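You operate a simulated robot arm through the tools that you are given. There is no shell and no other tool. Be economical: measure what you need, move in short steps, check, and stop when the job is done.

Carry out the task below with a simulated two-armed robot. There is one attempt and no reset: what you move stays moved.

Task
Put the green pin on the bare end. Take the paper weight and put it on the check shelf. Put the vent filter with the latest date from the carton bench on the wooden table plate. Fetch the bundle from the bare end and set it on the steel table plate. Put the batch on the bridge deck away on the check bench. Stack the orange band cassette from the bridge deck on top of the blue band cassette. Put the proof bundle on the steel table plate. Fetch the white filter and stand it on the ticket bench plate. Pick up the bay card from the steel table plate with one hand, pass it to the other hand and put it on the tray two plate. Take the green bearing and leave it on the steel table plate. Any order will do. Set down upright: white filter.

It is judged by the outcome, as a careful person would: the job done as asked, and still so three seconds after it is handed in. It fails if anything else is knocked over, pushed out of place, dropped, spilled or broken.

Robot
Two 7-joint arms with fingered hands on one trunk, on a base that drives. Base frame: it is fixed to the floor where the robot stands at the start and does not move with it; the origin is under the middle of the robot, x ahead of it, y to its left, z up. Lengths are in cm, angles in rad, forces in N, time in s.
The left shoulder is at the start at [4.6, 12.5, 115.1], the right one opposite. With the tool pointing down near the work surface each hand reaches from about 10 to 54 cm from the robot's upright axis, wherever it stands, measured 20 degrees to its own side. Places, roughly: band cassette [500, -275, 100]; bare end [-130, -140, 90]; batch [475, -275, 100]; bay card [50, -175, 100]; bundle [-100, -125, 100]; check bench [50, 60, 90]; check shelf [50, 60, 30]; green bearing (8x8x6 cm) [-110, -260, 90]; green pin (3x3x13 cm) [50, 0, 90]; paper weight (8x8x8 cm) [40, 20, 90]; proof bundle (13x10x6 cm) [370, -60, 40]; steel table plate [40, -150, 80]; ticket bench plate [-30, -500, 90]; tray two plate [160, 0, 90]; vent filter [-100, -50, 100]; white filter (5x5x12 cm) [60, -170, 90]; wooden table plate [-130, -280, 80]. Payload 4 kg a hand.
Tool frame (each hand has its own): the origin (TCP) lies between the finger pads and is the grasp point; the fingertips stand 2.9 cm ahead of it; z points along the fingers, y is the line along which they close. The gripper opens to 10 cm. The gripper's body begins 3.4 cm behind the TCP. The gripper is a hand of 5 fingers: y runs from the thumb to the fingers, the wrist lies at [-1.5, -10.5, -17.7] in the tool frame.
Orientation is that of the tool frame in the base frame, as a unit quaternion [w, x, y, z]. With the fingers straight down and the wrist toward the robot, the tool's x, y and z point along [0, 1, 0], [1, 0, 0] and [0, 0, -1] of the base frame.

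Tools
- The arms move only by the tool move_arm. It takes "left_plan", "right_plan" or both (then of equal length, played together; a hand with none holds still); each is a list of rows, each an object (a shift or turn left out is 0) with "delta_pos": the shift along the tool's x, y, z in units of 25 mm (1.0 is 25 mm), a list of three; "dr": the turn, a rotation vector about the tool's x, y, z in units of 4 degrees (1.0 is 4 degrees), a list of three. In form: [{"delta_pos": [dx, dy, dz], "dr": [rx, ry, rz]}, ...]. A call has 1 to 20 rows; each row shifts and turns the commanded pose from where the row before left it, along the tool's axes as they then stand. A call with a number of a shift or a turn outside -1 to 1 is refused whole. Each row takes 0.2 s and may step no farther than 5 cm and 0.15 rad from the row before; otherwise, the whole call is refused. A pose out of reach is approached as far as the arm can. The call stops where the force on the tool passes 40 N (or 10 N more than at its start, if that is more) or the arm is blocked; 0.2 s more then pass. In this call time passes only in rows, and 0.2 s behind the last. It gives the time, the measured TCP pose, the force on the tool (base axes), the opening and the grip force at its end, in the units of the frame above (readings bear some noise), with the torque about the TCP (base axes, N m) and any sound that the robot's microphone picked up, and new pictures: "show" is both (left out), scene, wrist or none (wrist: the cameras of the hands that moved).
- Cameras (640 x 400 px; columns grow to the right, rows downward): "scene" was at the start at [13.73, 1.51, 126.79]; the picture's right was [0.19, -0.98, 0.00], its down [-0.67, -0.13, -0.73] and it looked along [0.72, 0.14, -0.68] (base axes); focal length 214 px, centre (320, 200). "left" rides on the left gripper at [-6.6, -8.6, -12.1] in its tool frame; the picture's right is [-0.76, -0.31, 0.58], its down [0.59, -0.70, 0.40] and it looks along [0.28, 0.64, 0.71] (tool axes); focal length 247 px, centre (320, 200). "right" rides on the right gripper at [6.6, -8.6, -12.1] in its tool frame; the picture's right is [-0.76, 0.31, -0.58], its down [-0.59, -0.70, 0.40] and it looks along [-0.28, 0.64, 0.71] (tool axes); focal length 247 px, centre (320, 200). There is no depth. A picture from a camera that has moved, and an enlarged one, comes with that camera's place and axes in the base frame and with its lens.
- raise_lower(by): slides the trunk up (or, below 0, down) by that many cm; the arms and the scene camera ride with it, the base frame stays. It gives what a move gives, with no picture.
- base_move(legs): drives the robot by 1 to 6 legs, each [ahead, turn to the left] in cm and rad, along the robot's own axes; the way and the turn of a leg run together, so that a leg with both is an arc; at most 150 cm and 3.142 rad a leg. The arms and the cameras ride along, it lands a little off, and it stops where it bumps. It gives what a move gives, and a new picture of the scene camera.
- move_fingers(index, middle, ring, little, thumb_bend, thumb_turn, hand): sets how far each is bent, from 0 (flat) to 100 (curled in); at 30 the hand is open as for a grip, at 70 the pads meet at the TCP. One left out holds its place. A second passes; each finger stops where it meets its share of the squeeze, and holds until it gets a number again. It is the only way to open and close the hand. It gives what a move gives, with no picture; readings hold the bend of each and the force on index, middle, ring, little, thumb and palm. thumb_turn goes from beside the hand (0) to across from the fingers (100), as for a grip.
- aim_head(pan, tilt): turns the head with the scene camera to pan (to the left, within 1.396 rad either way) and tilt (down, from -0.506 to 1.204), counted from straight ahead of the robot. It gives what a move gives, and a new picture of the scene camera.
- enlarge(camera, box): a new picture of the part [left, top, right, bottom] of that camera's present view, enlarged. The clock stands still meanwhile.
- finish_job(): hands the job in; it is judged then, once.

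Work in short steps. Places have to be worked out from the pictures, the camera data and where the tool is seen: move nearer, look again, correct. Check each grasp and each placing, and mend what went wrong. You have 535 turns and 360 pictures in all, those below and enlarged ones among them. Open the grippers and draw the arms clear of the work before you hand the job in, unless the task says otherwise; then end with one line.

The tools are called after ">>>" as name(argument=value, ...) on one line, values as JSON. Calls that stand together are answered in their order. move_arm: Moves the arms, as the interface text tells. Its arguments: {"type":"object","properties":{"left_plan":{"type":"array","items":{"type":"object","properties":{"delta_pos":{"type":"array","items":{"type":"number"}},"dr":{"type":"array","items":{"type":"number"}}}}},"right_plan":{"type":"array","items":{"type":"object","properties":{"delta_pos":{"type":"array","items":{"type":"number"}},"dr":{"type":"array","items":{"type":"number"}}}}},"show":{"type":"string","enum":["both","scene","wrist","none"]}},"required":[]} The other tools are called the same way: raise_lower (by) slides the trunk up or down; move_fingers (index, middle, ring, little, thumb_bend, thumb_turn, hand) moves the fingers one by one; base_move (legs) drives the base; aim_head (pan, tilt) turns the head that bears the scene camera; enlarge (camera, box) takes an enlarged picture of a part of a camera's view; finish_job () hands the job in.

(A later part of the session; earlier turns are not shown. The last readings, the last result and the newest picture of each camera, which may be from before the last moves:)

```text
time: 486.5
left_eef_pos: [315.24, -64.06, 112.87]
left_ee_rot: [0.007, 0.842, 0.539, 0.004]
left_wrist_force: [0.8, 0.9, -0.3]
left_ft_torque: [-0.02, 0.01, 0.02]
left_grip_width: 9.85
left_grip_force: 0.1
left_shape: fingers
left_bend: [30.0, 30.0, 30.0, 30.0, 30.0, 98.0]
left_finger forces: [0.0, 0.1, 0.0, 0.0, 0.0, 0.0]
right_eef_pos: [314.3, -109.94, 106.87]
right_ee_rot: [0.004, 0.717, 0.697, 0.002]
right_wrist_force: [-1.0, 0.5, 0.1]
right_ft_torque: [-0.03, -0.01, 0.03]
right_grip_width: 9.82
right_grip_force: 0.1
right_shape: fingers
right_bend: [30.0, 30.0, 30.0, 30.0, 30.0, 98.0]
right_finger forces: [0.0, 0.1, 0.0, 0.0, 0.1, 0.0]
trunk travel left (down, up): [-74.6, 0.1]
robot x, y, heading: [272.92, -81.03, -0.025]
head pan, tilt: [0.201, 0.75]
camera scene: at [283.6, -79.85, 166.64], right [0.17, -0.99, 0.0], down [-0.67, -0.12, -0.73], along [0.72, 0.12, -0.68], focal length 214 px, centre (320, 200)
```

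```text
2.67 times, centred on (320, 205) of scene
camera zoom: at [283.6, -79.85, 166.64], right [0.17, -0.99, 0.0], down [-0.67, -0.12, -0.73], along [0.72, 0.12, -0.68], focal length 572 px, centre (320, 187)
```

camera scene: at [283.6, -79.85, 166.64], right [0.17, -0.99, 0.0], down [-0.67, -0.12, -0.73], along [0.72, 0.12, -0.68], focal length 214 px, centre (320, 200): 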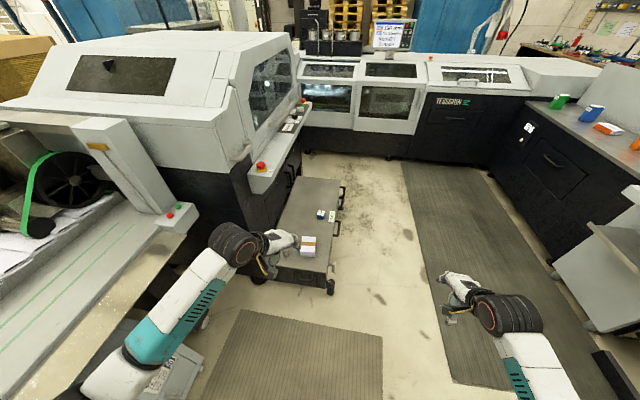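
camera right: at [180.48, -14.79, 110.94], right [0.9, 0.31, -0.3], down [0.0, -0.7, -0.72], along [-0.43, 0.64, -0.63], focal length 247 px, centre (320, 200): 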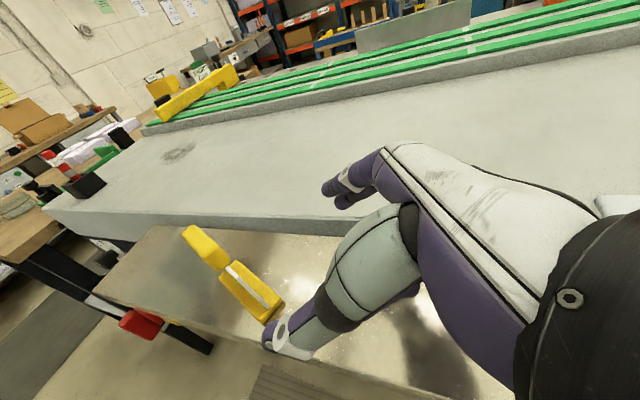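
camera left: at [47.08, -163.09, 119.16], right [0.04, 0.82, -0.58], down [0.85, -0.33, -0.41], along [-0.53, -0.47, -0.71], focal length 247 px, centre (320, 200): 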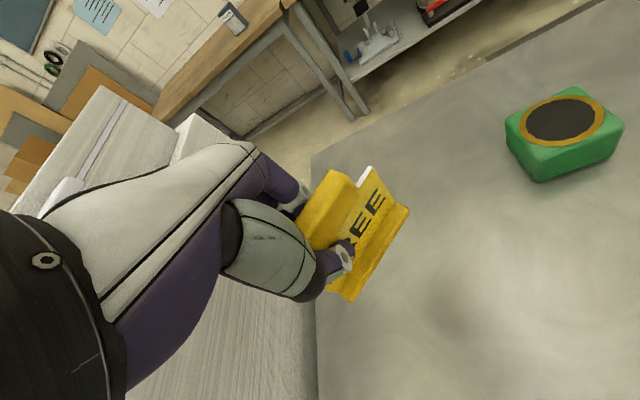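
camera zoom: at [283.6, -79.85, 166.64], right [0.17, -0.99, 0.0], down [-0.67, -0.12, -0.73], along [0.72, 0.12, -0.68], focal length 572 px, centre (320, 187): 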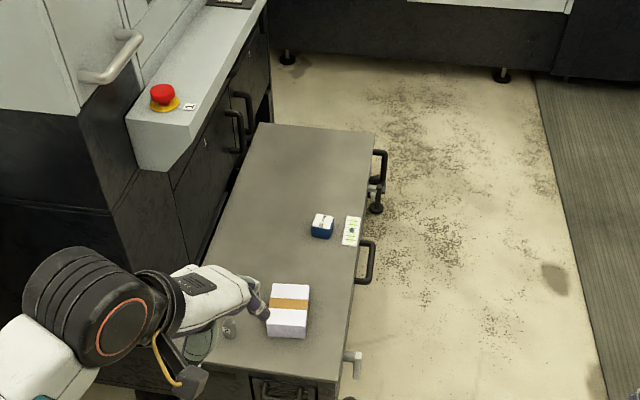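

The proof bundle lies on the low cart at about (368, -57), about 10 wide in y and 13 long in x. I approach from the open side, facing +y, so the hand closes across its width; I drive to about (352, -112).

>>> base_move(legs=[[0, -0.33], [85, 0], [0, 1.925]])

>>> aim_head(pan=0.0, tilt=1.0)

>>> enlarge(camera="scene", box=[260, 100, 460, 230])

```text
time: 496.7
left_eef_pos: [335.21, -69.07, 112.9]
left_ee_rot: [0.003, 0.203, 0.979, 0.008]
left_wrist_force: [-0.3, -0.2, 1.0]
left_ft_torque: [-0.02, -0.01, 0.01]
left_grip_width: 9.85
left_grip_force: 0.1
left_shape: fingers
left_bend: [30.0, 30.0, 30.0, 30.0, 30.0, 98.0]
left_finger forces: [0.0, 0.1, 0.0, 0.0, 0.0, 0.0]
right_eef_pos: [380.93, -68.9, 106.8]
right_ee_rot: [0.002, 0.005, 1.0, 0.003]
right_wrist_force: [0.0, -0.2, -0.1]
right_ft_torque: [-0.02, 0.01, 0.01]
right_grip_width: 9.83
right_grip_force: 0.1
right_shape: fingers
right_bend: [30.0, 30.0, 30.0, 30.0, 30.0, 98.0]
right_finger forces: [0.0, 0.1, 0.1, 0.1, 0.0, 0.0]
trunk travel left (down, up): [-74.6, 0.1]
robot x, y, heading: [353.23, -110.97, 1.565]
head pan, tilt: [0.201, 0.75]
camera scene: at [351.4, -100.35, 166.63], right [0.98, 0.19, 0.0], down [0.13, -0.67, -0.73], along [-0.14, 0.72, -0.68], focal length 214 px, centre (320, 200)
```

scene: 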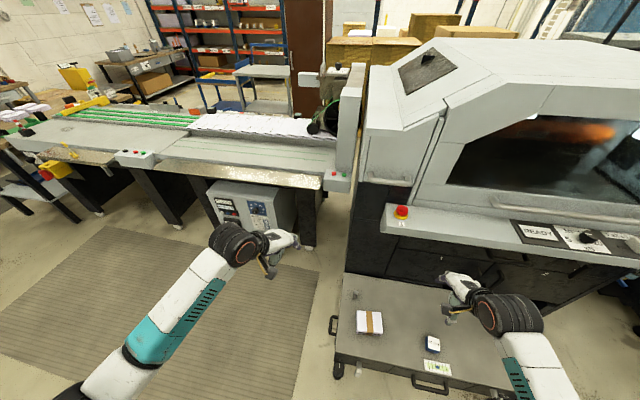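

```text
time: 497.5
left_eef_pos: [335.21, -69.12, 113.0]
left_ee_rot: [0.001, 0.203, 0.979, 0.007]
left_wrist_force: [-0.2, -0.1, -0.5]
left_ft_torque: [0.01, -0.04, -0.01]
left_grip_width: 9.83
left_grip_force: 0.0
left_shape: fingers
left_bend: [30.0, 30.0, 30.0, 30.0, 30.0, 98.0]
left_finger forces: [0.0, 0.1, 0.0, 0.1, 0.0, 0.1]
right_eef_pos: [380.95, -68.99, 106.91]
right_ee_rot: [0.002, 0.005, 1.0, 0.003]
right_wrist_force: [-0.7, 0.9, -0.7]
right_ft_torque: [0.04, -0.01, 0.01]
right_grip_width: 9.82
right_grip_force: 0.1
right_shape: fingers
right_bend: [30.0, 30.0, 30.0, 30.0, 30.0, 98.0]
right_finger forces: [0.1, 0.1, 0.0, 0.1, 0.0, 0.0]
trunk travel left (down, up): [-74.6, 0.1]
robot x, y, heading: [353.28, -111.11, 1.561]
head pan, tilt: [0.0, 1.0]
camera scene: at [353.04, -101.52, 164.72], right [1.0, -0.01, 0.0], down [-0.01, -0.84, -0.54], along [0.0, 0.54, -0.84], focal length 214 px, centre (320, 200)
```

scene: 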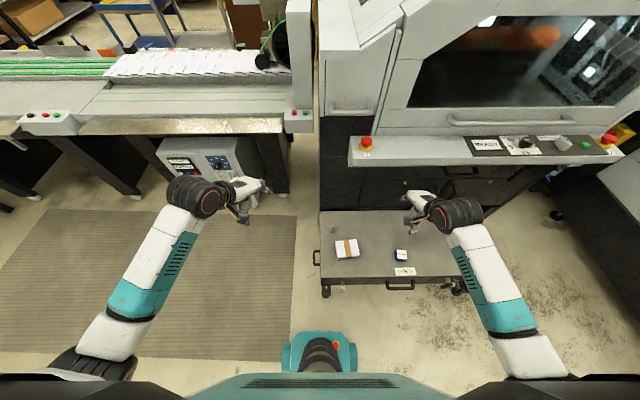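

```text
3.08 times, centred on (360, 165) of scene
camera zoom: at [353.04, -101.52, 164.72], right [1.0, -0.01, 0.0], down [-0.01, -0.84, -0.54], along [0.0, 0.54, -0.84], focal length 660 px, centre (197, 308)
```

zoom: 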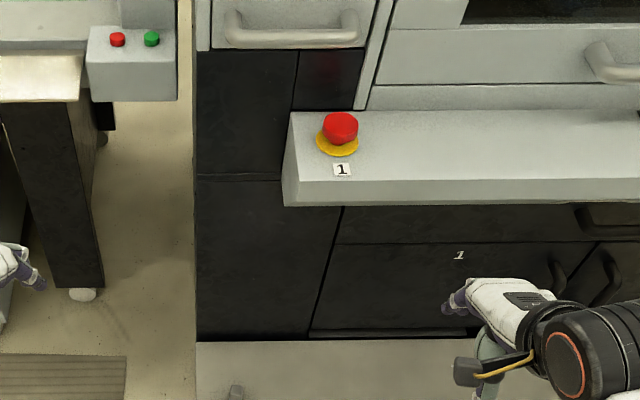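

I lower the trunk 40 cm so the hands can work at the cart's height.

>>> raise_lower(by=-40)

>>> enlarge(camera="right", box=[0, 0, 640, 400])

```text
time: 501.3
left_eef_pos: [335.08, -69.0, 72.98]
left_ee_rot: [0.001, 0.202, 0.979, 0.007]
left_wrist_force: [-0.3, 0.4, -0.5]
left_ft_torque: [0.0, -0.02, 0.03]
left_grip_width: 9.84
left_grip_force: 0.0
left_shape: fingers
left_bend: [30.0, 30.0, 30.0, 30.0, 30.0, 98.0]
left_finger forces: [0.0, 0.0, 0.0, 0.0, 0.0, 0.0]
right_eef_pos: [380.95, -69.03, 66.89]
right_ee_rot: [0.001, 0.004, 1.0, 0.004]
right_wrist_force: [0.2, 0.3, -0.8]
right_ft_torque: [0.01, -0.02, 0.01]
right_grip_width: 9.84
right_grip_force: 0.1
right_shape: fingers
right_bend: [30.0, 30.0, 30.0, 30.0, 30.0, 98.0]
right_finger forces: [0.1, 0.1, 0.1, 0.0, 0.1, 0.0]
trunk travel left (down, up): [-34.6, 40.1]
robot x, y, heading: [353.1, -110.73, 1.569]
head pan, tilt: [0.0, 1.0]
```

```text
1.00 times, centred on (320, 200) of right
camera zoom: at [374.17, -77.6, 78.86], right [0.76, 0.3, 0.58], down [0.58, -0.7, -0.4], along [0.29, 0.64, -0.71], focal length 247 px, centre (320, 200)
```

zoom: 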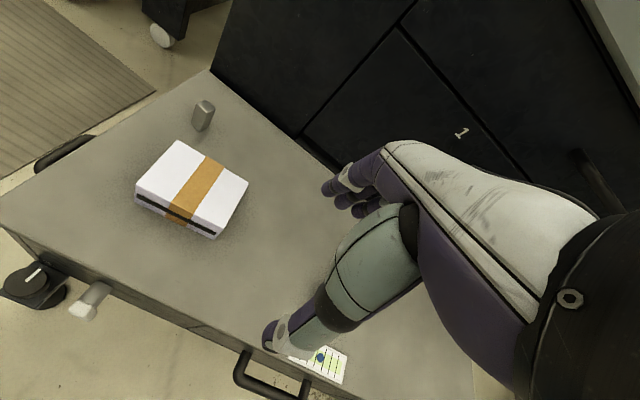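

The bundle's width is about 10 cm, so I need a wider opening than normal. I test a smaller bend on the right hand.

>>> move_fingers(hand="right", index=12, middle=12, ring=12, little=12, thumb_bend=12)

>>> enlarge(camera="right", box=[0, 0, 640, 400])

```text
time: 502.3
left_eef_pos: [335.15, -69.19, 72.93]
left_ee_rot: [0.002, 0.203, 0.979, 0.007]
left_wrist_force: [0.8, -0.1, -0.1]
left_ft_torque: [0.01, 0.03, -0.02]
left_grip_width: 9.84
left_grip_force: 0.0
left_shape: fingers
left_bend: [30.0, 30.0, 30.0, 30.0, 30.0, 98.0]
left_finger forces: [0.0, 0.0, 0.0, 0.0, 0.0, 0.0]
right_eef_pos: [380.98, -69.07, 66.81]
right_ee_rot: [0.001, 0.004, 1.0, 0.004]
right_wrist_force: [-0.1, 1.3, 0.2]
right_ft_torque: [-0.01, -0.02, 0.02]
right_grip_width: 12.92
right_grip_force: 0.1
right_shape: fingers
right_bend: [12.0, 12.0, 12.0, 12.0, 12.0, 98.0]
right_finger forces: [0.0, 0.0, 0.0, 0.0, 0.1, 0.0]
trunk travel left (down, up): [-34.6, 40.1]
robot x, y, heading: [352.98, -111.22, 1.561]
head pan, tilt: [0.0, 1.0]
```

```text
1.00 times, centred on (320, 200) of right
camera zoom: at [374.17, -77.61, 78.84], right [0.76, 0.3, 0.58], down [0.58, -0.71, -0.4], along [0.29, 0.64, -0.71], focal length 247 px, centre (320, 200)
```

zoom: 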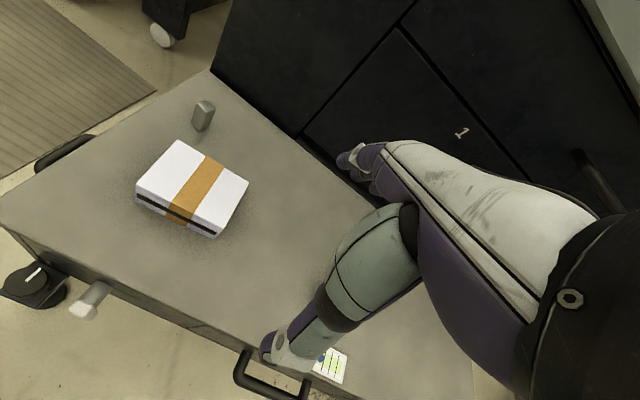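

Opening 12.9 cm, enough. I bring the hand over the bundle's centre (369.5, -57.2).

>>> move_arm(right_plan=[{"delta_pos": [0.77, 0.79, 0.8], "dr": [0, 0, -0.4]}, {"delta_pos": [0.77, 0.79, 0.8], "dr": [0, 0, -0.4]}, {"delta_pos": [0.77, 0.79, 0.8], "dr": [0, 0, -0.4]}, {"delta_pos": [0.77, 0.79, 0.8]}, {"delta_pos": [0.77, 0.79, 0.8]}, {"delta_pos": [0.77, 0.79, 0.8]}], show="both")

```text
time: 503.7
left_eef_pos: [335.15, -69.0, 72.87]
left_ee_rot: [0.001, 0.203, 0.979, 0.007]
left_wrist_force: [-0.3, 0.5, -0.2]
left_ft_torque: [0.04, -0.01, 0.02]
left_grip_width: 9.83
left_grip_force: 0.0
left_shape: fingers
left_bend: [30.0, 30.0, 30.0, 30.0, 30.0, 98.0]
left_finger forces: [0.1, 0.1, 0.0, 0.1, 0.0, 0.0]
right_eef_pos: [368.76, -57.52, 55.0]
right_ee_rot: [0.001, -0.039, 0.999, 0.004]
right_wrist_force: [-0.8, -1.1, -0.4]
right_ft_torque: [-0.01, -0.02, 0.0]
right_grip_width: 12.9
right_grip_force: 0.0
right_shape: fingers
right_bend: [12.0, 12.0, 12.0, 12.0, 12.0, 98.0]
right_finger forces: [0.0, 0.0, 0.1, 0.0, 0.0, 0.1]
trunk travel left (down, up): [-34.6, 40.1]
robot x, y, heading: [352.74, -111.33, 1.559]
head pan, tilt: [0.0, 1.0]
camera scene: at [353.05, -98.28, 124.45], right [1.0, -0.01, 0.0], down [-0.01, -0.84, -0.54], along [0.0, 0.54, -0.84], focal length 214 px, centre (320, 200)
camera right: at [362.76, -66.5, 66.96], right [0.73, 0.36, 0.58], down [0.64, -0.65, -0.4], along [0.24, 0.67, -0.71], focal length 247 px, centre (320, 200)
```

scene: 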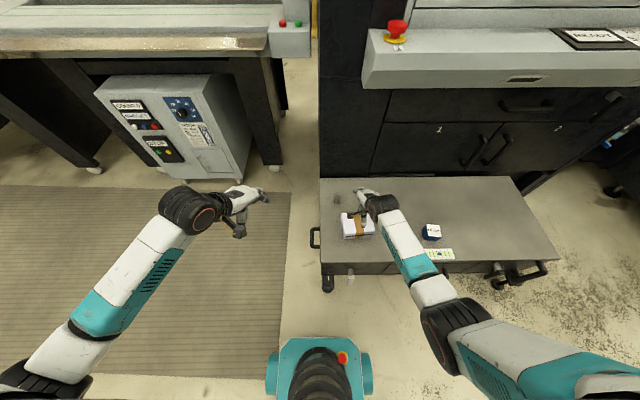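
right: 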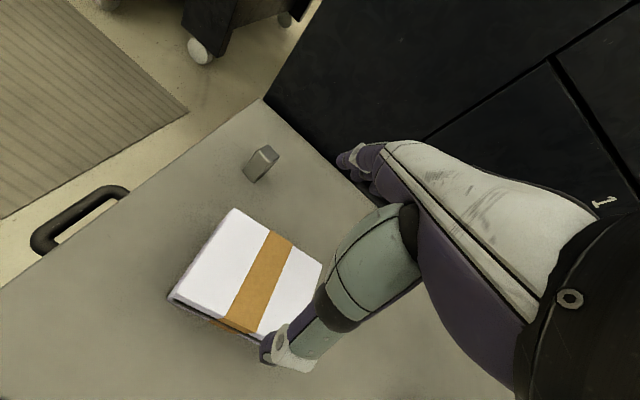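

Well placed; small correction and descend, watching the force.

>>> move_arm(right_plan=[{"delta_pos": [-0.28, 0.2, 0.9]}, {"delta_pos": [0, 0, 0.9]}, {"delta_pos": [0, 0, 0.9]}, {"delta_pos": [0, 0, 0.8]}, {"delta_pos": [0, 0, 0.6]}, {"delta_pos": [0, 0, 0.4]}, {"delta_pos": [0, 0, 0.3]}, {"delta_pos": [0, 0, 0.3]}, {"delta_pos": [0, 0, 0.3]}], show="wrist")

```text
time: 505.7
left_eef_pos: [335.14, -69.06, 72.79]
left_ee_rot: [0.002, 0.203, 0.979, 0.007]
left_wrist_force: [-0.2, -0.4, -0.4]
left_ft_torque: [0.0, -0.02, 0.05]
left_grip_width: 9.81
left_grip_force: 0.1
left_shape: fingers
left_bend: [30.0, 30.0, 30.0, 30.0, 30.0, 98.0]
left_finger forces: [0.1, 0.0, 0.0, 0.1, 0.0, 0.1]
right_eef_pos: [369.55, -56.94, 43.55]
right_ee_rot: [0.002, -0.037, 0.999, 0.003]
right_wrist_force: [0.5, 0.1, 0.6]
right_ft_torque: [0.02, -0.01, -0.02]
right_grip_width: 12.92
right_grip_force: 0.1
right_shape: fingers
right_bend: [12.0, 12.0, 12.0, 12.0, 12.0, 98.0]
right_finger forces: [0.1, 0.0, 0.0, 0.1, 0.1, 0.0]
right hand out of reach, approached as far as the arm can: row 7, 8, 9
trunk travel left (down, up): [-34.6, 40.1]
robot x, y, heading: [352.88, -111.07, 1.555]
head pan, tilt: [0.0, 1.0]
camera right: at [363.48, -66.07, 55.59], right [0.73, 0.36, 0.58], down [0.64, -0.65, -0.4], along [0.24, 0.67, -0.71], focal length 247 px, centre (320, 200)
```

right: 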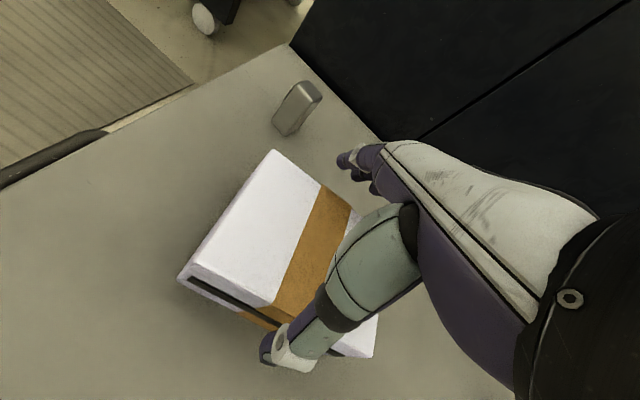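

Reach limit; I lower the trunk by 2.3 cm instead.

>>> raise_lower(by=-2.3)

>>> enlarge(camera="right", box=[100, 100, 500, 400])

```text
time: 506.4
left_eef_pos: [335.18, -69.05, 70.69]
left_ee_rot: [0.001, 0.202, 0.979, 0.009]
left_wrist_force: [-0.1, -1.4, -0.1]
left_ft_torque: [0.01, -0.03, -0.02]
left_grip_width: 9.84
left_grip_force: 0.1
left_shape: fingers
left_bend: [30.0, 30.0, 30.0, 30.0, 30.0, 98.0]
left_finger forces: [0.1, 0.1, 0.0, 0.1, 0.0, 0.0]
right_eef_pos: [369.61, -56.99, 41.31]
right_ee_rot: [0.002, -0.037, 0.999, 0.003]
right_wrist_force: [-1.1, 0.2, 0.4]
right_ft_torque: [0.02, 0.01, 0.0]
right_grip_width: 12.9
right_grip_force: 0.0
right_shape: fingers
right_bend: [12.0, 12.0, 12.0, 12.0, 12.0, 98.0]
right_finger forces: [0.0, 0.0, 0.0, 0.0, 0.0, 0.0]
trunk travel left (down, up): [-32.3, 42.4]
robot x, y, heading: [353.1, -111.14, 1.564]
head pan, tilt: [0.0, 1.0]
```

```text
1.33 times, centred on (300, 250) of right
camera zoom: at [363.55, -66.08, 53.25], right [0.73, 0.36, 0.58], down [0.64, -0.65, -0.4], along [0.24, 0.67, -0.71], focal length 329 px, centre (347, 133)
```

zoom: 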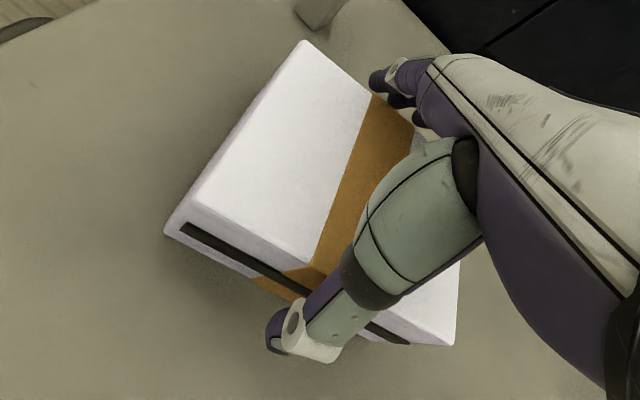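

Thumb in front, fingers behind. I close.

>>> move_fingers(hand="right", index=80, middle=80, ring=80, little=80, thumb_bend=80)

>>> move_arm(right_plan=[{"delta_pos": [0, 0, -0.3]}, {"delta_pos": [0, 0, -0.5]}, {"delta_pos": [0, 0, -1]}, {"delta_pos": [0, 0, -1]}], show="wrist")

```text
time: 507.4
left_eef_pos: [335.07, -69.13, 70.62]
left_ee_rot: [0.002, 0.202, 0.979, 0.007]
left_wrist_force: [-0.6, -1.2, 0.6]
left_ft_torque: [0.01, -0.02, -0.03]
left_grip_width: 9.87
left_grip_force: 0.1
left_shape: fingers
left_bend: [30.0, 30.0, 30.0, 30.0, 30.0, 98.0]
left_finger forces: [0.0, 0.0, 0.0, 0.0, 0.0, 0.0]
right_eef_pos: [369.51, -56.59, 41.57]
right_ee_rot: [0.001, -0.039, 0.999, 0.008]
right_wrist_force: [-3.1, 8.3, 21.5]
right_ft_torque: [0.86, -0.63, 0.78]
right_grip_width: 10.93
right_grip_force: 58.8
right_shape: fingers
right_bend: [27.0, 39.0, 55.0, 35.0, 30.0, 90.0]
right_finger forces: [18.0, 11.2, 18.8, 18.7, 50.9, 0.0]
trunk travel left (down, up): [-32.3, 42.4]
robot x, y, heading: [353.1, -110.68, 1.559]
head pan, tilt: [0.0, 1.0]
```

```text
time: 508.4
left_eef_pos: [335.05, -69.05, 70.56]
left_ee_rot: [0.001, 0.203, 0.979, 0.006]
left_wrist_force: [-0.3, 0.5, 0.6]
left_ft_torque: [0.03, 0.01, 0.0]
left_grip_width: 9.85
left_grip_force: 0.0
left_shape: fingers
left_bend: [30.0, 30.0, 30.0, 30.0, 30.0, 98.0]
left_finger forces: [0.1, 0.0, 0.0, 0.0, 0.0, 0.0]
right_eef_pos: [369.63, -57.05, 48.12]
right_ee_rot: [0.001, -0.038, 0.999, 0.001]
right_wrist_force: [0.0, -0.6, -6.0]
right_ft_torque: [0.03, -0.02, -0.01]
right_grip_width: 10.92
right_grip_force: 49.5
right_shape: fingers
right_bend: [27.0, 40.0, 56.0, 37.0, 31.0, 88.0]
right_finger forces: [15.3, 10.7, 14.2, 12.1, 48.1, 0.1]
trunk travel left (down, up): [-32.3, 42.4]
robot x, y, heading: [353.3, -110.92, 1.565]
head pan, tilt: [0.0, 1.0]
camera right: at [363.52, -66.09, 60.03], right [0.73, 0.36, 0.58], down [0.64, -0.66, -0.4], along [0.24, 0.66, -0.71], focal length 247 px, centre (320, 200)
```

right: 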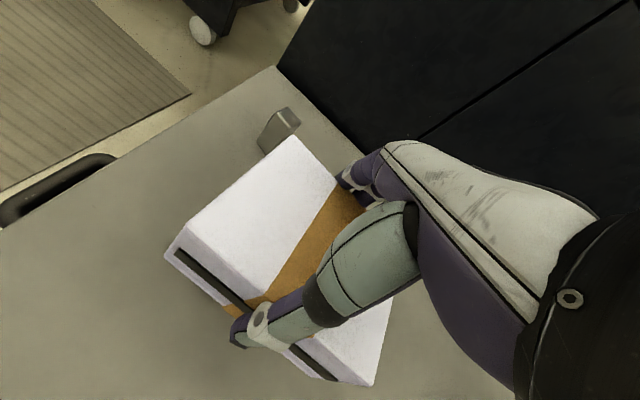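

The proof bundle is held firmly (0.6 kg). I raise it a little, back off from the cart, then raise the trunk.

>>> move_arm(right_plan=[{"delta_pos": [0, 0, -1]}, {"delta_pos": [0, -0.4, -1]}, {"delta_pos": [0, -0.6, -1]}, {"delta_pos": [0, -0.8, -1]}], show="none")

>>> base_move(legs=[[-25, 0]])

>>> raise_lower(by=42)

>>> base_move(legs=[[0, -2.3]])

>>> aim_head(pan=0.4, tilt=0.5)

```text
time: 509.4
left_eef_pos: [335.09, -69.07, 70.54]
left_ee_rot: [0.002, 0.203, 0.979, 0.007]
left_wrist_force: [0.6, -0.4, -0.4]
left_ft_torque: [0.03, 0.0, 0.0]
left_grip_width: 9.86
left_grip_force: 0.0
left_shape: fingers
left_bend: [30.0, 30.0, 30.0, 30.0, 30.0, 98.0]
left_finger forces: [0.0, 0.1, 0.1, 0.0, 0.0, 0.1]
right_eef_pos: [369.75, -61.49, 58.06]
right_ee_rot: [0.001, -0.038, 0.999, 0.002]
right_wrist_force: [-0.6, 0.2, -5.8]
right_ft_torque: [0.01, -0.01, -0.02]
right_grip_width: 10.87
right_grip_force: 49.5
right_shape: fingers
right_bend: [27.0, 40.0, 56.0, 37.0, 31.0, 88.0]
right_finger forces: [15.1, 10.7, 14.0, 12.1, 47.8, 0.0]
trunk travel left (down, up): [-32.3, 42.4]
robot x, y, heading: [352.77, -110.77, 1.567]
head pan, tilt: [0.0, 1.0]
```

```text
time: 511.2
left_eef_pos: [334.86, -93.72, 70.52]
left_ee_rot: [0.001, 0.2, 0.98, 0.008]
left_wrist_force: [0.3, 0.5, -0.1]
left_ft_torque: [0.0, 0.0, -0.04]
left_grip_width: 9.83
left_grip_force: 0.0
left_shape: fingers
left_bend: [30.0, 30.0, 30.0, 30.0, 30.0, 98.0]
left_finger forces: [0.0, 0.0, 0.0, 0.0, 0.1, 0.0]
right_eef_pos: [369.6, -86.06, 57.97]
right_ee_rot: [0.001, -0.041, 0.999, 0.004]
right_wrist_force: [0.5, -0.2, -6.2]
right_ft_torque: [0.05, 0.0, 0.0]
right_grip_width: 10.89
right_grip_force: 49.5
right_shape: fingers
right_bend: [27.0, 40.0, 56.0, 37.0, 31.0, 88.0]
right_finger forces: [15.1, 10.7, 14.0, 11.9, 47.7, 0.0]
trunk travel left (down, up): [-32.3, 42.4]
robot x, y, heading: [352.86, -135.47, 1.571]
head pan, tilt: [0.0, 1.0]
camera scene: at [352.87, -122.33, 122.11], right [1.0, 0.0, 0.0], down [0.0, -0.84, -0.54], along [0.0, 0.54, -0.84], focal length 214 px, centre (320, 200)
```

scene: 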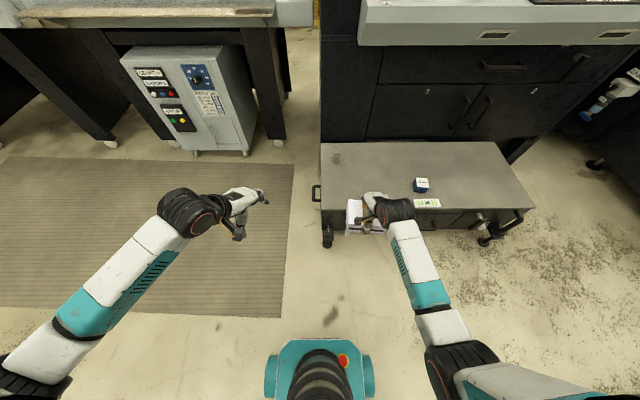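

```text
refused: 42 is not a number from -40 to 40
```

```text
time: 517.0
left_eef_pos: [396.5, -149.42, 70.47]
left_ee_rot: [0.007, 0.975, 0.223, 0.001]
left_wrist_force: [0.6, 0.1, 0.2]
left_ft_torque: [0.0, -0.01, 0.02]
left_grip_width: 9.86
left_grip_force: 0.1
left_shape: fingers
left_bend: [30.0, 30.0, 30.0, 30.0, 30.0, 98.0]
left_finger forces: [0.1, 0.1, 0.1, 0.0, 0.0, 0.0]
right_eef_pos: [379.51, -180.48, 57.96]
right_ee_rot: [0.003, 0.893, 0.45, 0.001]
right_wrist_force: [-0.5, -0.2, -5.2]
right_ft_torque: [-0.02, 0.02, -0.03]
right_grip_width: 10.79
right_grip_force: 47.9
right_shape: fingers
right_bend: [27.0, 40.0, 56.0, 37.0, 32.0, 88.0]
right_finger forces: [14.5, 10.4, 13.2, 11.5, 45.7, 0.0]
trunk travel left (down, up): [-32.3, 42.4]
robot x, y, heading: [352.84, -135.95, -0.72]
head pan, tilt: [0.0, 1.0]
camera scene: at [362.93, -144.53, 122.1], right [-0.66, -0.75, 0.0], down [-0.63, 0.56, -0.54], along [0.41, -0.36, -0.84], focal length 214 px, centre (320, 200)
```

scene: 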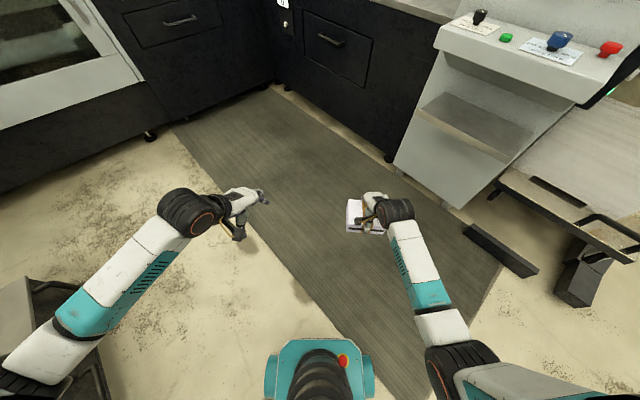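

```text
time: 518.0
left_eef_pos: [396.54, -149.41, 70.54]
left_ee_rot: [0.007, 0.975, 0.223, 0.002]
left_wrist_force: [0.0, 0.4, -0.1]
left_ft_torque: [0.02, -0.01, 0.04]
left_grip_width: 9.87
left_grip_force: 0.1
left_shape: fingers
left_bend: [30.0, 30.0, 30.0, 30.0, 30.0, 98.0]
left_finger forces: [0.1, 0.1, 0.0, 0.1, 0.1, 0.0]
right_eef_pos: [379.46, -180.57, 58.07]
right_ee_rot: [0.003, 0.893, 0.45, 0.0]
right_wrist_force: [0.0, 0.6, -5.8]
right_ft_torque: [0.03, 0.03, 0.01]
right_grip_width: 10.77
right_grip_force: 47.6
right_shape: fingers
right_bend: [27.0, 40.0, 56.0, 37.0, 32.0, 88.0]
right_finger forces: [14.5, 10.3, 13.4, 11.3, 45.9, 0.1]
trunk travel left (down, up): [-32.3, 42.4]
robot x, y, heading: [353.13, -135.94, -0.721]
head pan, tilt: [0.4, 0.499]
camera scene: at [366.33, -142.81, 126.2], right [-0.32, -0.95, 0.0], down [-0.46, 0.15, -0.88], along [0.83, -0.28, -0.48], focal length 214 px, centre (320, 200)
```

scene: 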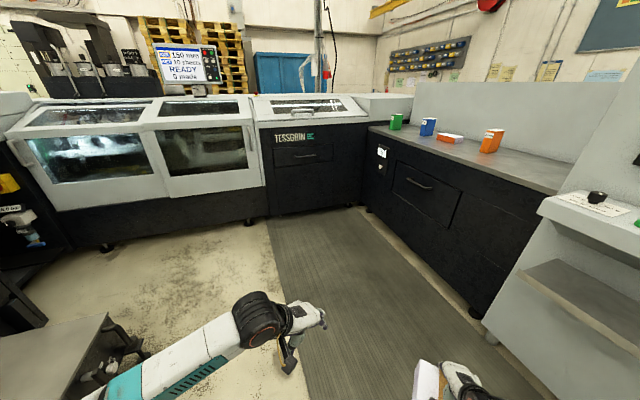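

I raise the trunk 40 cm and drive to the bridge deck, where green, blue, (flat) orange-white and orange items stand along y≈-282.

>>> raise_lower(by=40)

>>> base_move(legs=[[0, 0.21], [140, 0], [0, -1.06]])

>>> aim_head(pan=0.0, tilt=0.7)

```text
time: 521.8
left_eef_pos: [396.46, -149.49, 110.51]
left_ee_rot: [0.007, 0.975, 0.222, 0.001]
left_wrist_force: [0.0, 0.3, 0.5]
left_ft_torque: [-0.01, -0.01, 0.0]
left_grip_width: 9.85
left_grip_force: 0.1
left_shape: fingers
left_bend: [30.0, 30.0, 30.0, 30.0, 30.0, 98.0]
left_finger forces: [0.0, 0.1, 0.0, 0.0, 0.0, 0.0]
right_eef_pos: [379.51, -180.57, 98.04]
right_ee_rot: [0.003, 0.893, 0.45, 0.0]
right_wrist_force: [0.0, -0.7, -6.0]
right_ft_torque: [-0.06, 0.04, 0.0]
right_grip_width: 10.78
right_grip_force: 47.3
right_shape: fingers
right_bend: [27.0, 40.0, 56.0, 37.0, 32.0, 88.0]
right_finger forces: [14.4, 10.3, 13.1, 11.3, 45.5, 0.0]
trunk travel left (down, up): [-72.3, 2.4]
robot x, y, heading: [353.27, -135.38, -0.722]
head pan, tilt: [0.4, 0.499]
```

```text
time: 532.2
left_eef_pos: [492.13, -246.08, 110.59]
left_ee_rot: [0.007, 0.98, -0.201, -0.001]
left_wrist_force: [1.0, -0.6, -0.5]
left_ft_torque: [-0.01, 0.01, -0.01]
left_grip_width: 9.87
left_grip_force: 0.0
left_shape: fingers
left_bend: [30.0, 30.0, 30.0, 30.0, 30.0, 98.0]
left_finger forces: [0.1, 0.1, 0.0, 0.0, 0.1, 0.0]
right_eef_pos: [457.43, -253.8, 98.0]
right_ee_rot: [0.002, 0.999, 0.04, -0.001]
right_wrist_force: [-0.3, -0.7, -5.6]
right_ft_torque: [-0.03, 0.01, -0.02]
right_grip_width: 10.73
right_grip_force: 46.0
right_shape: fingers
right_bend: [27.0, 41.0, 57.0, 38.0, 33.0, 88.0]
right_finger forces: [13.9, 10.3, 12.9, 11.0, 44.6, 0.0]
trunk travel left (down, up): [-72.3, 2.4]
robot x, y, heading: [473.87, -204.22, -1.574]
head pan, tilt: [0.4, 0.499]
camera scene: at [477.25, -215.49, 166.52], right [-0.92, -0.38, 0.0], down [-0.18, 0.44, -0.88], along [0.34, -0.81, -0.48], focal length 214 px, centre (320, 200)
```

scene: 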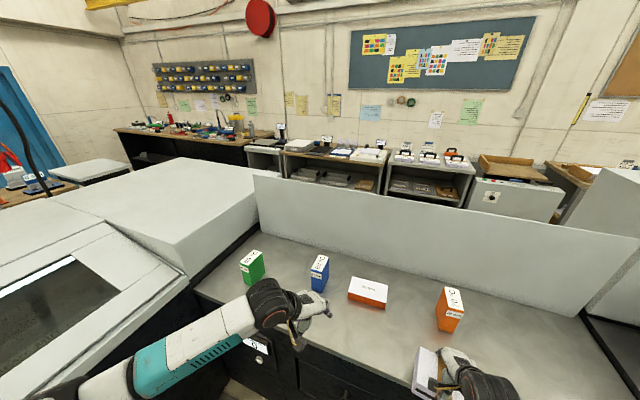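

```text
time: 533.0
left_eef_pos: [492.01, -246.19, 110.62]
left_ee_rot: [0.006, 0.979, -0.201, -0.002]
left_wrist_force: [0.2, -0.5, -0.6]
left_ft_torque: [0.0, -0.01, -0.02]
left_grip_width: 9.84
left_grip_force: 0.1
left_shape: fingers
left_bend: [30.0, 30.0, 30.0, 30.0, 30.0, 98.0]
left_finger forces: [0.1, 0.0, 0.1, 0.0, 0.0, 0.1]
right_eef_pos: [457.38, -253.83, 98.03]
right_ee_rot: [0.004, 0.999, 0.04, -0.002]
right_wrist_force: [-0.1, -1.1, -5.6]
right_ft_torque: [-0.03, 0.0, 0.02]
right_grip_width: 10.7
right_grip_force: 46.9
right_shape: fingers
right_bend: [27.0, 41.0, 57.0, 38.0, 33.0, 88.0]
right_finger forces: [14.1, 10.3, 12.7, 11.0, 44.8, 0.1]
trunk travel left (down, up): [-72.3, 2.4]
robot x, y, heading: [473.8, -204.06, -1.579]
head pan, tilt: [0.0, 0.7]
camera scene: at [473.73, -215.59, 164.75], right [-1.0, 0.0, 0.0], down [0.0, 0.64, -0.76], along [0.0, -0.76, -0.64], focal length 214 px, centre (320, 200)
```

scene: 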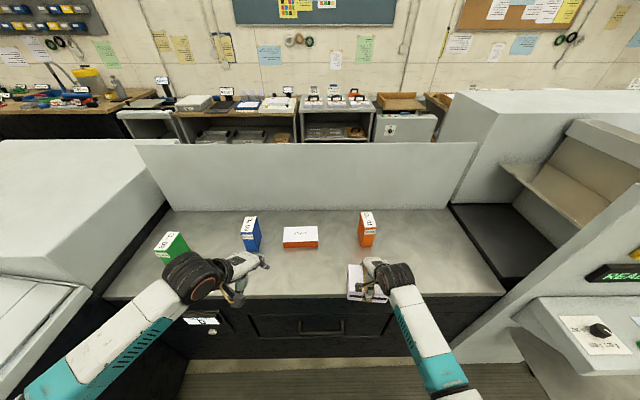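

I zoom in on the items on the deck.

>>> enlarge(camera="scene", box=[140, 190, 400, 300])

>>> enlarge(camera="left", box=[0, 0, 640, 400])

```text
2.46 times, centred on (270, 245) of scene
camera zoom: at [473.73, -215.59, 164.75], right [-1.0, 0.0, 0.0], down [0.0, 0.64, -0.76], along [0.0, -0.76, -0.64], focal length 528 px, centre (443, 89)
```

zoom: 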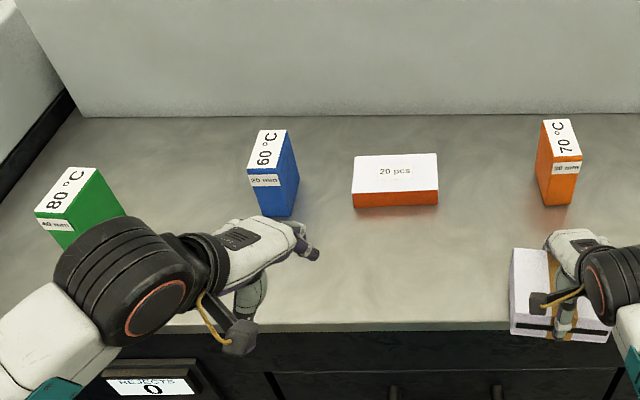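

```text
1.00 times, centred on (320, 200) of left
camera zoom: at [489.49, -235.5, 122.59], right [-0.58, 0.57, -0.58], down [0.82, 0.41, -0.41], along [0.0, -0.71, -0.7], focal length 247 px, centre (320, 200)
```

zoom: 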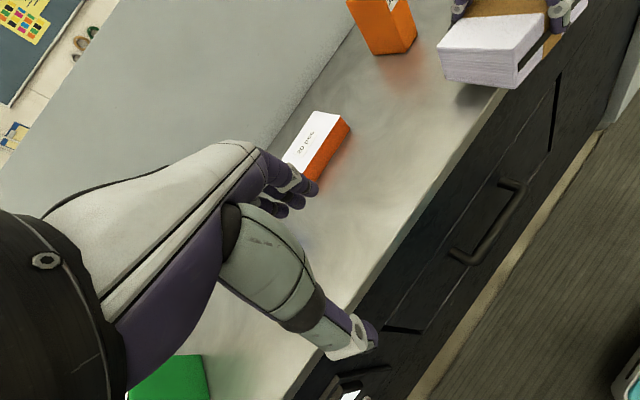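

The batch reads "20 pcs"; blue is 60 °C at about (504, -279), orange 70 °C at about (453, -281), each about 5×10.5×11 cm standing. I drive forward 25 cm and turn right 0.58 rad so the left hand can reach the orange one.

>>> move_arm(right_plan=[{"delta_pos": [0, 0, -0.9]}, {"delta_pos": [0, 0, -0.9]}, {"delta_pos": [0, 0, -0.6]}], show="none")

>>> base_move(legs=[[24, 0], [0, -0.57]])

>>> enlarge(camera="left", box=[0, 0, 640, 400])

```text
time: 533.9
left_eef_pos: [492.07, -246.2, 110.55]
left_ee_rot: [0.007, 0.979, -0.202, -0.002]
left_wrist_force: [0.3, 0.8, 0.9]
left_ft_torque: [0.01, -0.01, 0.03]
left_grip_width: 9.88
left_grip_force: 0.1
left_shape: fingers
left_bend: [30.0, 30.0, 30.0, 30.0, 30.0, 98.0]
left_finger forces: [0.0, 0.0, 0.1, 0.1, 0.1, 0.0]
right_eef_pos: [457.33, -253.85, 104.12]
right_ee_rot: [0.003, 0.999, 0.04, -0.002]
right_wrist_force: [-0.1, 0.3, -6.2]
right_ft_torque: [0.02, -0.01, -0.04]
right_grip_width: 10.7
right_grip_force: 46.3
right_shape: fingers
right_bend: [27.0, 41.0, 57.0, 38.0, 33.0, 88.0]
right_finger forces: [14.0, 10.2, 12.7, 10.9, 44.4, 0.0]
trunk travel left (down, up): [-72.3, 2.4]
robot x, y, heading: [473.98, -204.08, -1.573]
head pan, tilt: [0.0, 0.7]
```

```text
time: 537.2
left_eef_pos: [466.14, -273.1, 110.53]
left_ee_rot: [0.006, 0.882, -0.471, -0.004]
left_wrist_force: [0.3, 0.1, 0.4]
left_ft_torque: [-0.03, -0.01, 0.0]
left_grip_width: 9.85
left_grip_force: 0.0
left_shape: fingers
left_bend: [30.0, 30.0, 30.0, 30.0, 30.0, 98.0]
left_finger forces: [0.0, 0.1, 0.1, 0.0, 0.1, 0.0]
right_eef_pos: [432.84, -260.57, 103.99]
right_ee_rot: [0.002, 0.969, -0.246, -0.002]
right_wrist_force: [-0.7, 0.1, -5.9]
right_ft_torque: [-0.03, -0.01, -0.02]
right_grip_width: 10.7
right_grip_force: 46.1
right_shape: fingers
right_bend: [27.0, 41.0, 57.0, 38.0, 33.0, 88.0]
right_finger forces: [13.8, 10.4, 12.7, 10.6, 44.4, 0.1]
trunk travel left (down, up): [-72.3, 2.4]
robot x, y, heading: [473.7, -228.12, -2.155]
head pan, tilt: [0.0, 0.7]
camera scene: at [467.44, -237.57, 164.75], right [-0.83, 0.55, 0.0], down [0.36, 0.54, -0.76], along [-0.42, -0.64, -0.64], focal length 214 px, centre (320, 200)
```

scene: 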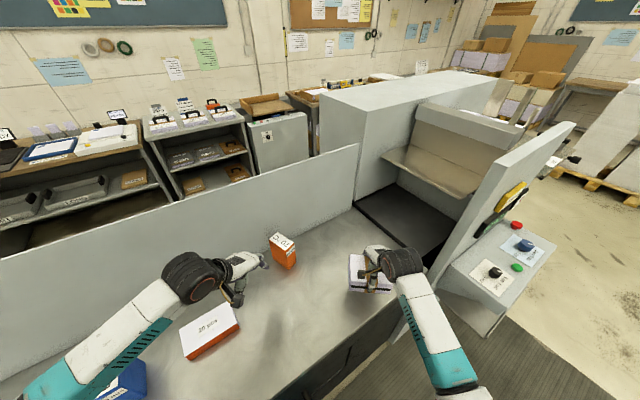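

```text
1.00 times, centred on (320, 200) of left
camera zoom: at [469.77, -262.75, 122.59], right [-0.17, 0.79, -0.58], down [0.91, -0.1, -0.41], along [-0.38, -0.6, -0.7], focal length 247 px, centre (320, 200)
```

zoom: 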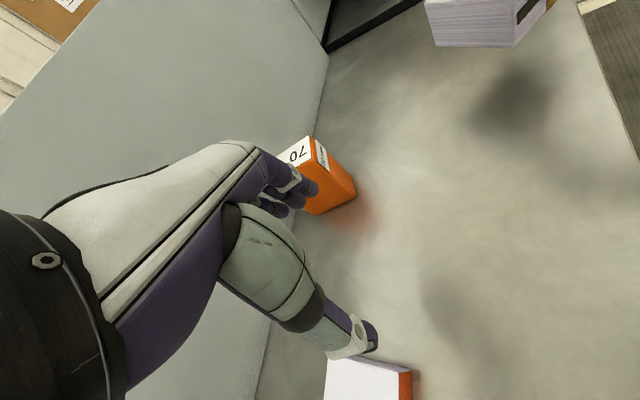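

The proof bundle's side looks lined. I zoom in to compare its look with the two packs at the bare end.

>>> enlarge(camera="left", box=[400, 0, 600, 100])

>>> enlarge(camera="scene", box=[160, 210, 320, 370])

```text
3.20 times, centred on (500, 50) of left
camera zoom: at [469.77, -262.75, 122.59], right [-0.17, 0.79, -0.58], down [0.91, -0.1, -0.41], along [-0.38, -0.6, -0.7], focal length 790 px, centre (-256, 680)
```

zoom: 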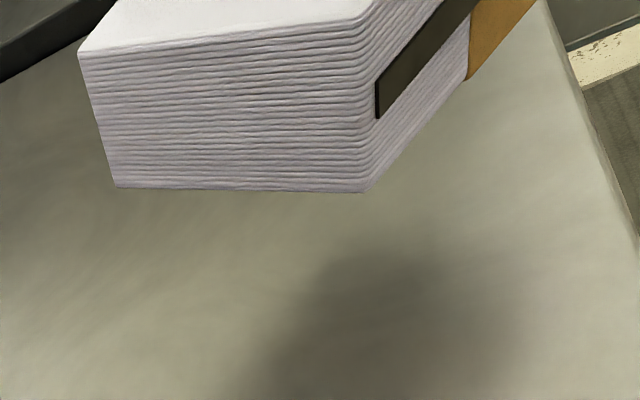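

```text
2.50 times, centred on (240, 290) of scene
camera zoom: at [467.44, -237.57, 164.75], right [-0.83, 0.55, 0.0], down [0.36, 0.54, -0.76], along [-0.42, -0.64, -0.64], focal length 536 px, centre (520, -25)
```

zoom: 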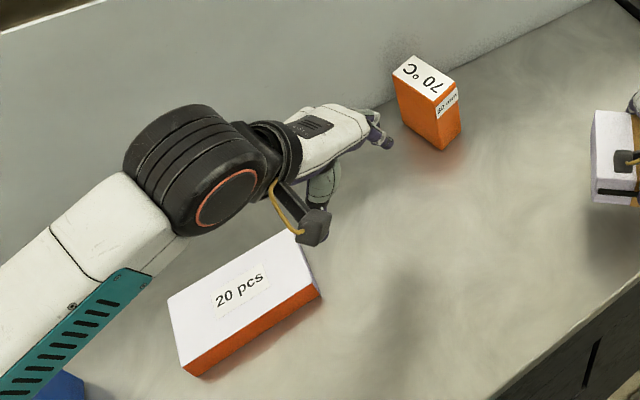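

The orange cassette was nudged back to about (450.5, -290.6) (still upright) by the passing bundle; it is to be moved anyway. I drive 10 cm forward and turn the left hand to its narrow side.

>>> base_move(legs=[[10, 0]])

>>> move_arm(left_plan=[{"dr": [0, 0, 0.95]}, {"dr": [0, 0, 0.95]}, {"dr": [0, 0, 0.95]}, {"dr": [0, 0, 0.95]}, {"dr": [0, 0, 0.95]}, {"dr": [0, 0, 0.95]}], show="wrist")

```text
time: 538.2
left_eef_pos: [465.87, -273.69, 110.61]
left_ee_rot: [0.008, 0.883, -0.469, -0.002]
left_wrist_force: [-1.5, 0.1, 0.1]
left_ft_torque: [-0.02, 0.01, 0.01]
left_grip_width: 9.85
left_grip_force: 0.0
left_shape: fingers
left_bend: [30.0, 30.0, 30.0, 30.0, 30.0, 98.0]
left_finger forces: [0.0, 0.0, 0.0, 0.0, 0.0, 0.1]
right_eef_pos: [432.69, -261.19, 103.84]
right_ee_rot: [-0.001, 0.97, -0.244, -0.002]
right_wrist_force: [-0.2, 0.7, -4.8]
right_ft_torque: [-0.05, 0.03, 0.02]
right_grip_width: 10.68
right_grip_force: 45.8
right_shape: fingers
right_bend: [27.0, 41.0, 57.0, 38.0, 33.0, 88.0]
right_finger forces: [14.0, 10.4, 12.7, 10.7, 44.7, 0.0]
trunk travel left (down, up): [-72.3, 2.4]
robot x, y, heading: [473.27, -228.59, -2.143]
head pan, tilt: [0.0, 0.7]
stopped in leg 1: the robot was blocked; the commanded pose is now the measured one
camera scene: at [467.08, -238.24, 164.75], right [-0.84, 0.54, 0.0], down [0.35, 0.54, -0.76], along [-0.41, -0.64, -0.64], focal length 214 px, centre (320, 200)
```

scene: 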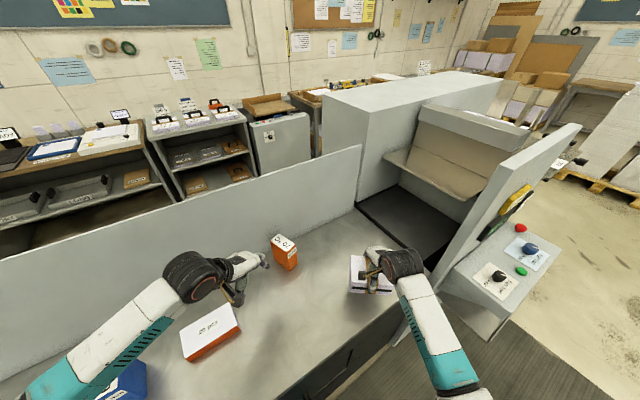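

```text
time: 539.6
left_eef_pos: [465.88, -273.88, 110.52]
left_ee_rot: [0.007, 0.773, -0.635, -0.002]
left_wrist_force: [-0.4, -0.4, 1.0]
left_ft_torque: [0.0, 0.02, 0.02]
left_grip_width: 9.83
left_grip_force: 0.0
left_shape: fingers
left_bend: [30.0, 30.0, 30.0, 30.0, 30.0, 98.0]
left_finger forces: [0.1, 0.0, 0.1, 0.1, 0.0, 0.0]
right_eef_pos: [432.62, -261.44, 103.84]
right_ee_rot: [0.001, 0.97, -0.243, -0.001]
right_wrist_force: [-0.1, -0.3, -6.2]
right_ft_torque: [-0.01, 0.02, -0.05]
right_grip_width: 10.69
right_grip_force: 46.0
right_shape: fingers
right_bend: [27.0, 41.0, 57.0, 38.0, 33.0, 88.0]
right_finger forces: [13.9, 10.4, 12.6, 10.6, 44.4, 0.0]
trunk travel left (down, up): [-72.3, 2.4]
robot x, y, heading: [473.51, -228.64, -2.144]
head pan, tilt: [0.0, 0.7]
camera left: at [473.22, -265.6, 122.57], right [0.15, 0.8, -0.59], down [0.8, -0.44, -0.4], along [-0.58, -0.41, -0.7], focal length 247 px, centre (320, 200)
```

left: 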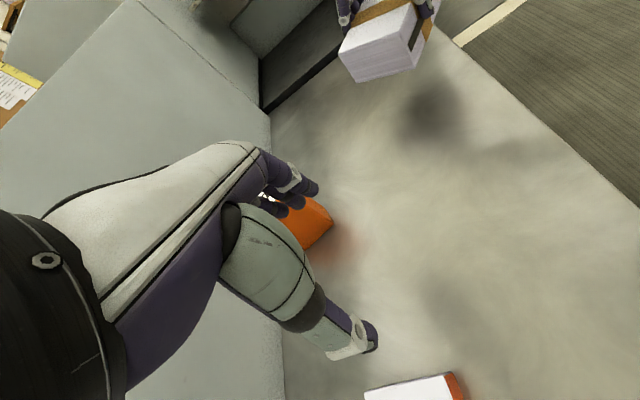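

The base is stopped by the cabinet front, so I test the arm's reach to the orange cassette from here at a safe height.

>>> move_arm(left_plan=[{"delta_pos": [0.67, 0.92, 0]}, {"delta_pos": [0.67, 0.92, 0]}, {"delta_pos": [0.67, 0.92, 0]}, {"delta_pos": [0.67, 0.92, 0]}, {"delta_pos": [0.67, 0.92, 0]}, {"delta_pos": [0.67, 0.92, 0]}, {"delta_pos": [0.67, 0.92, 0]}, {"delta_pos": [0.67, 0.92, 0]}], show="both")

```text
time: 541.4
left_eef_pos: [450.46, -290.26, 110.88]
left_ee_rot: [0.005, 0.772, -0.635, -0.001]
left_wrist_force: [0.3, 8.4, -3.8]
left_ft_torque: [-0.18, 0.01, -0.12]
left_grip_width: 9.84
left_grip_force: 4.8
left_shape: fingers
left_bend: [30.0, 30.0, 30.0, 31.0, 30.0, 98.0]
left_finger forces: [0.1, 0.1, 0.0, 7.2, 0.0, 2.2]
right_eef_pos: [432.62, -261.13, 103.94]
right_ee_rot: [0.002, 0.97, -0.243, -0.001]
right_wrist_force: [0.4, -0.6, -6.0]
right_ft_torque: [-0.04, 0.01, 0.05]
right_grip_width: 10.69
right_grip_force: 45.8
right_shape: fingers
right_bend: [27.0, 41.0, 57.0, 38.0, 33.0, 88.0]
right_finger forces: [13.6, 10.3, 12.6, 10.4, 44.1, 0.1]
trunk travel left (down, up): [-72.3, 2.4]
robot x, y, heading: [473.41, -229.02, -2.14]
head pan, tilt: [0.0, 0.7]
camera scene: at [467.09, -237.94, 164.76], right [-0.84, 0.54, 0.0], down [0.35, 0.54, -0.77], along [-0.41, -0.64, -0.64], focal length 214 px, centre (320, 200)
camera left: at [457.76, -282.01, 122.94], right [0.15, 0.8, -0.58], down [0.8, -0.45, -0.4], along [-0.58, -0.41, -0.7], focal length 247 px, centre (320, 200)
```

scene: 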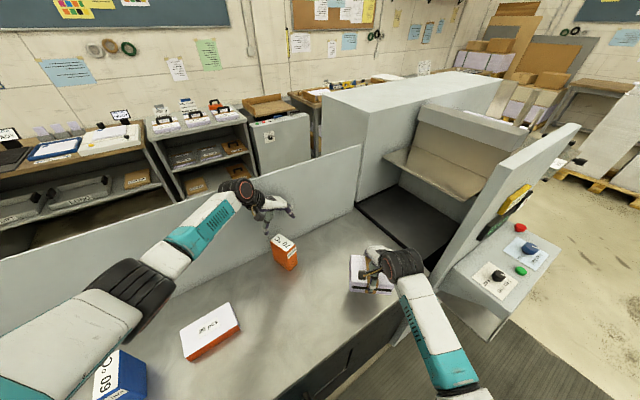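
left: 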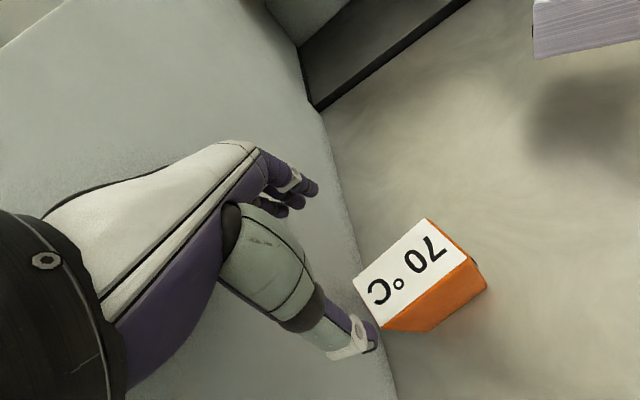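

The little finger touched the back panel lightly. I shift 3 cm toward me, align to the cassette, and descend part way.

>>> move_arm(left_plan=[{"delta_pos": [-0.7, -0.13, 0]}, {"delta_pos": [-0.6, -0.13, 0]}, {"delta_pos": [0, 0, 0.5], "dr": [0, 0, -0.85]}, {"delta_pos": [0, 0, 0.9], "dr": [0, 0, -0.85]}], show="wrist")

```text
time: 542.4
left_eef_pos: [450.52, -287.34, 107.36]
left_ee_rot: [0.008, 0.809, -0.587, -0.002]
left_wrist_force: [-0.3, -0.2, -0.1]
left_ft_torque: [0.0, -0.04, -0.01]
left_grip_width: 9.83
left_grip_force: 0.1
left_shape: fingers
left_bend: [30.0, 30.0, 30.0, 30.0, 30.0, 98.0]
left_finger forces: [0.0, 0.0, 0.0, 0.0, 0.0, 0.0]
right_eef_pos: [432.65, -261.22, 103.94]
right_ee_rot: [0.001, 0.97, -0.243, -0.002]
right_wrist_force: [0.5, -0.3, -5.8]
right_ft_torque: [-0.02, 0.04, 0.02]
right_grip_width: 10.7
right_grip_force: 45.4
right_shape: fingers
right_bend: [27.0, 41.0, 57.0, 38.0, 33.0, 88.0]
right_finger forces: [13.7, 10.4, 12.3, 10.4, 44.0, 0.0]
trunk travel left (down, up): [-72.3, 2.4]
robot x, y, heading: [473.38, -229.06, -2.145]
head pan, tilt: [0.0, 0.7]
camera left: at [456.78, -278.31, 119.42], right [0.05, 0.81, -0.59], down [0.85, -0.34, -0.41], along [-0.53, -0.48, -0.7], focal length 247 px, centre (320, 200)
```

left: 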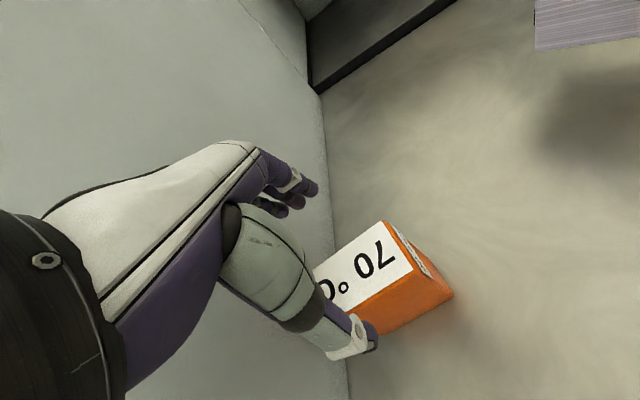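

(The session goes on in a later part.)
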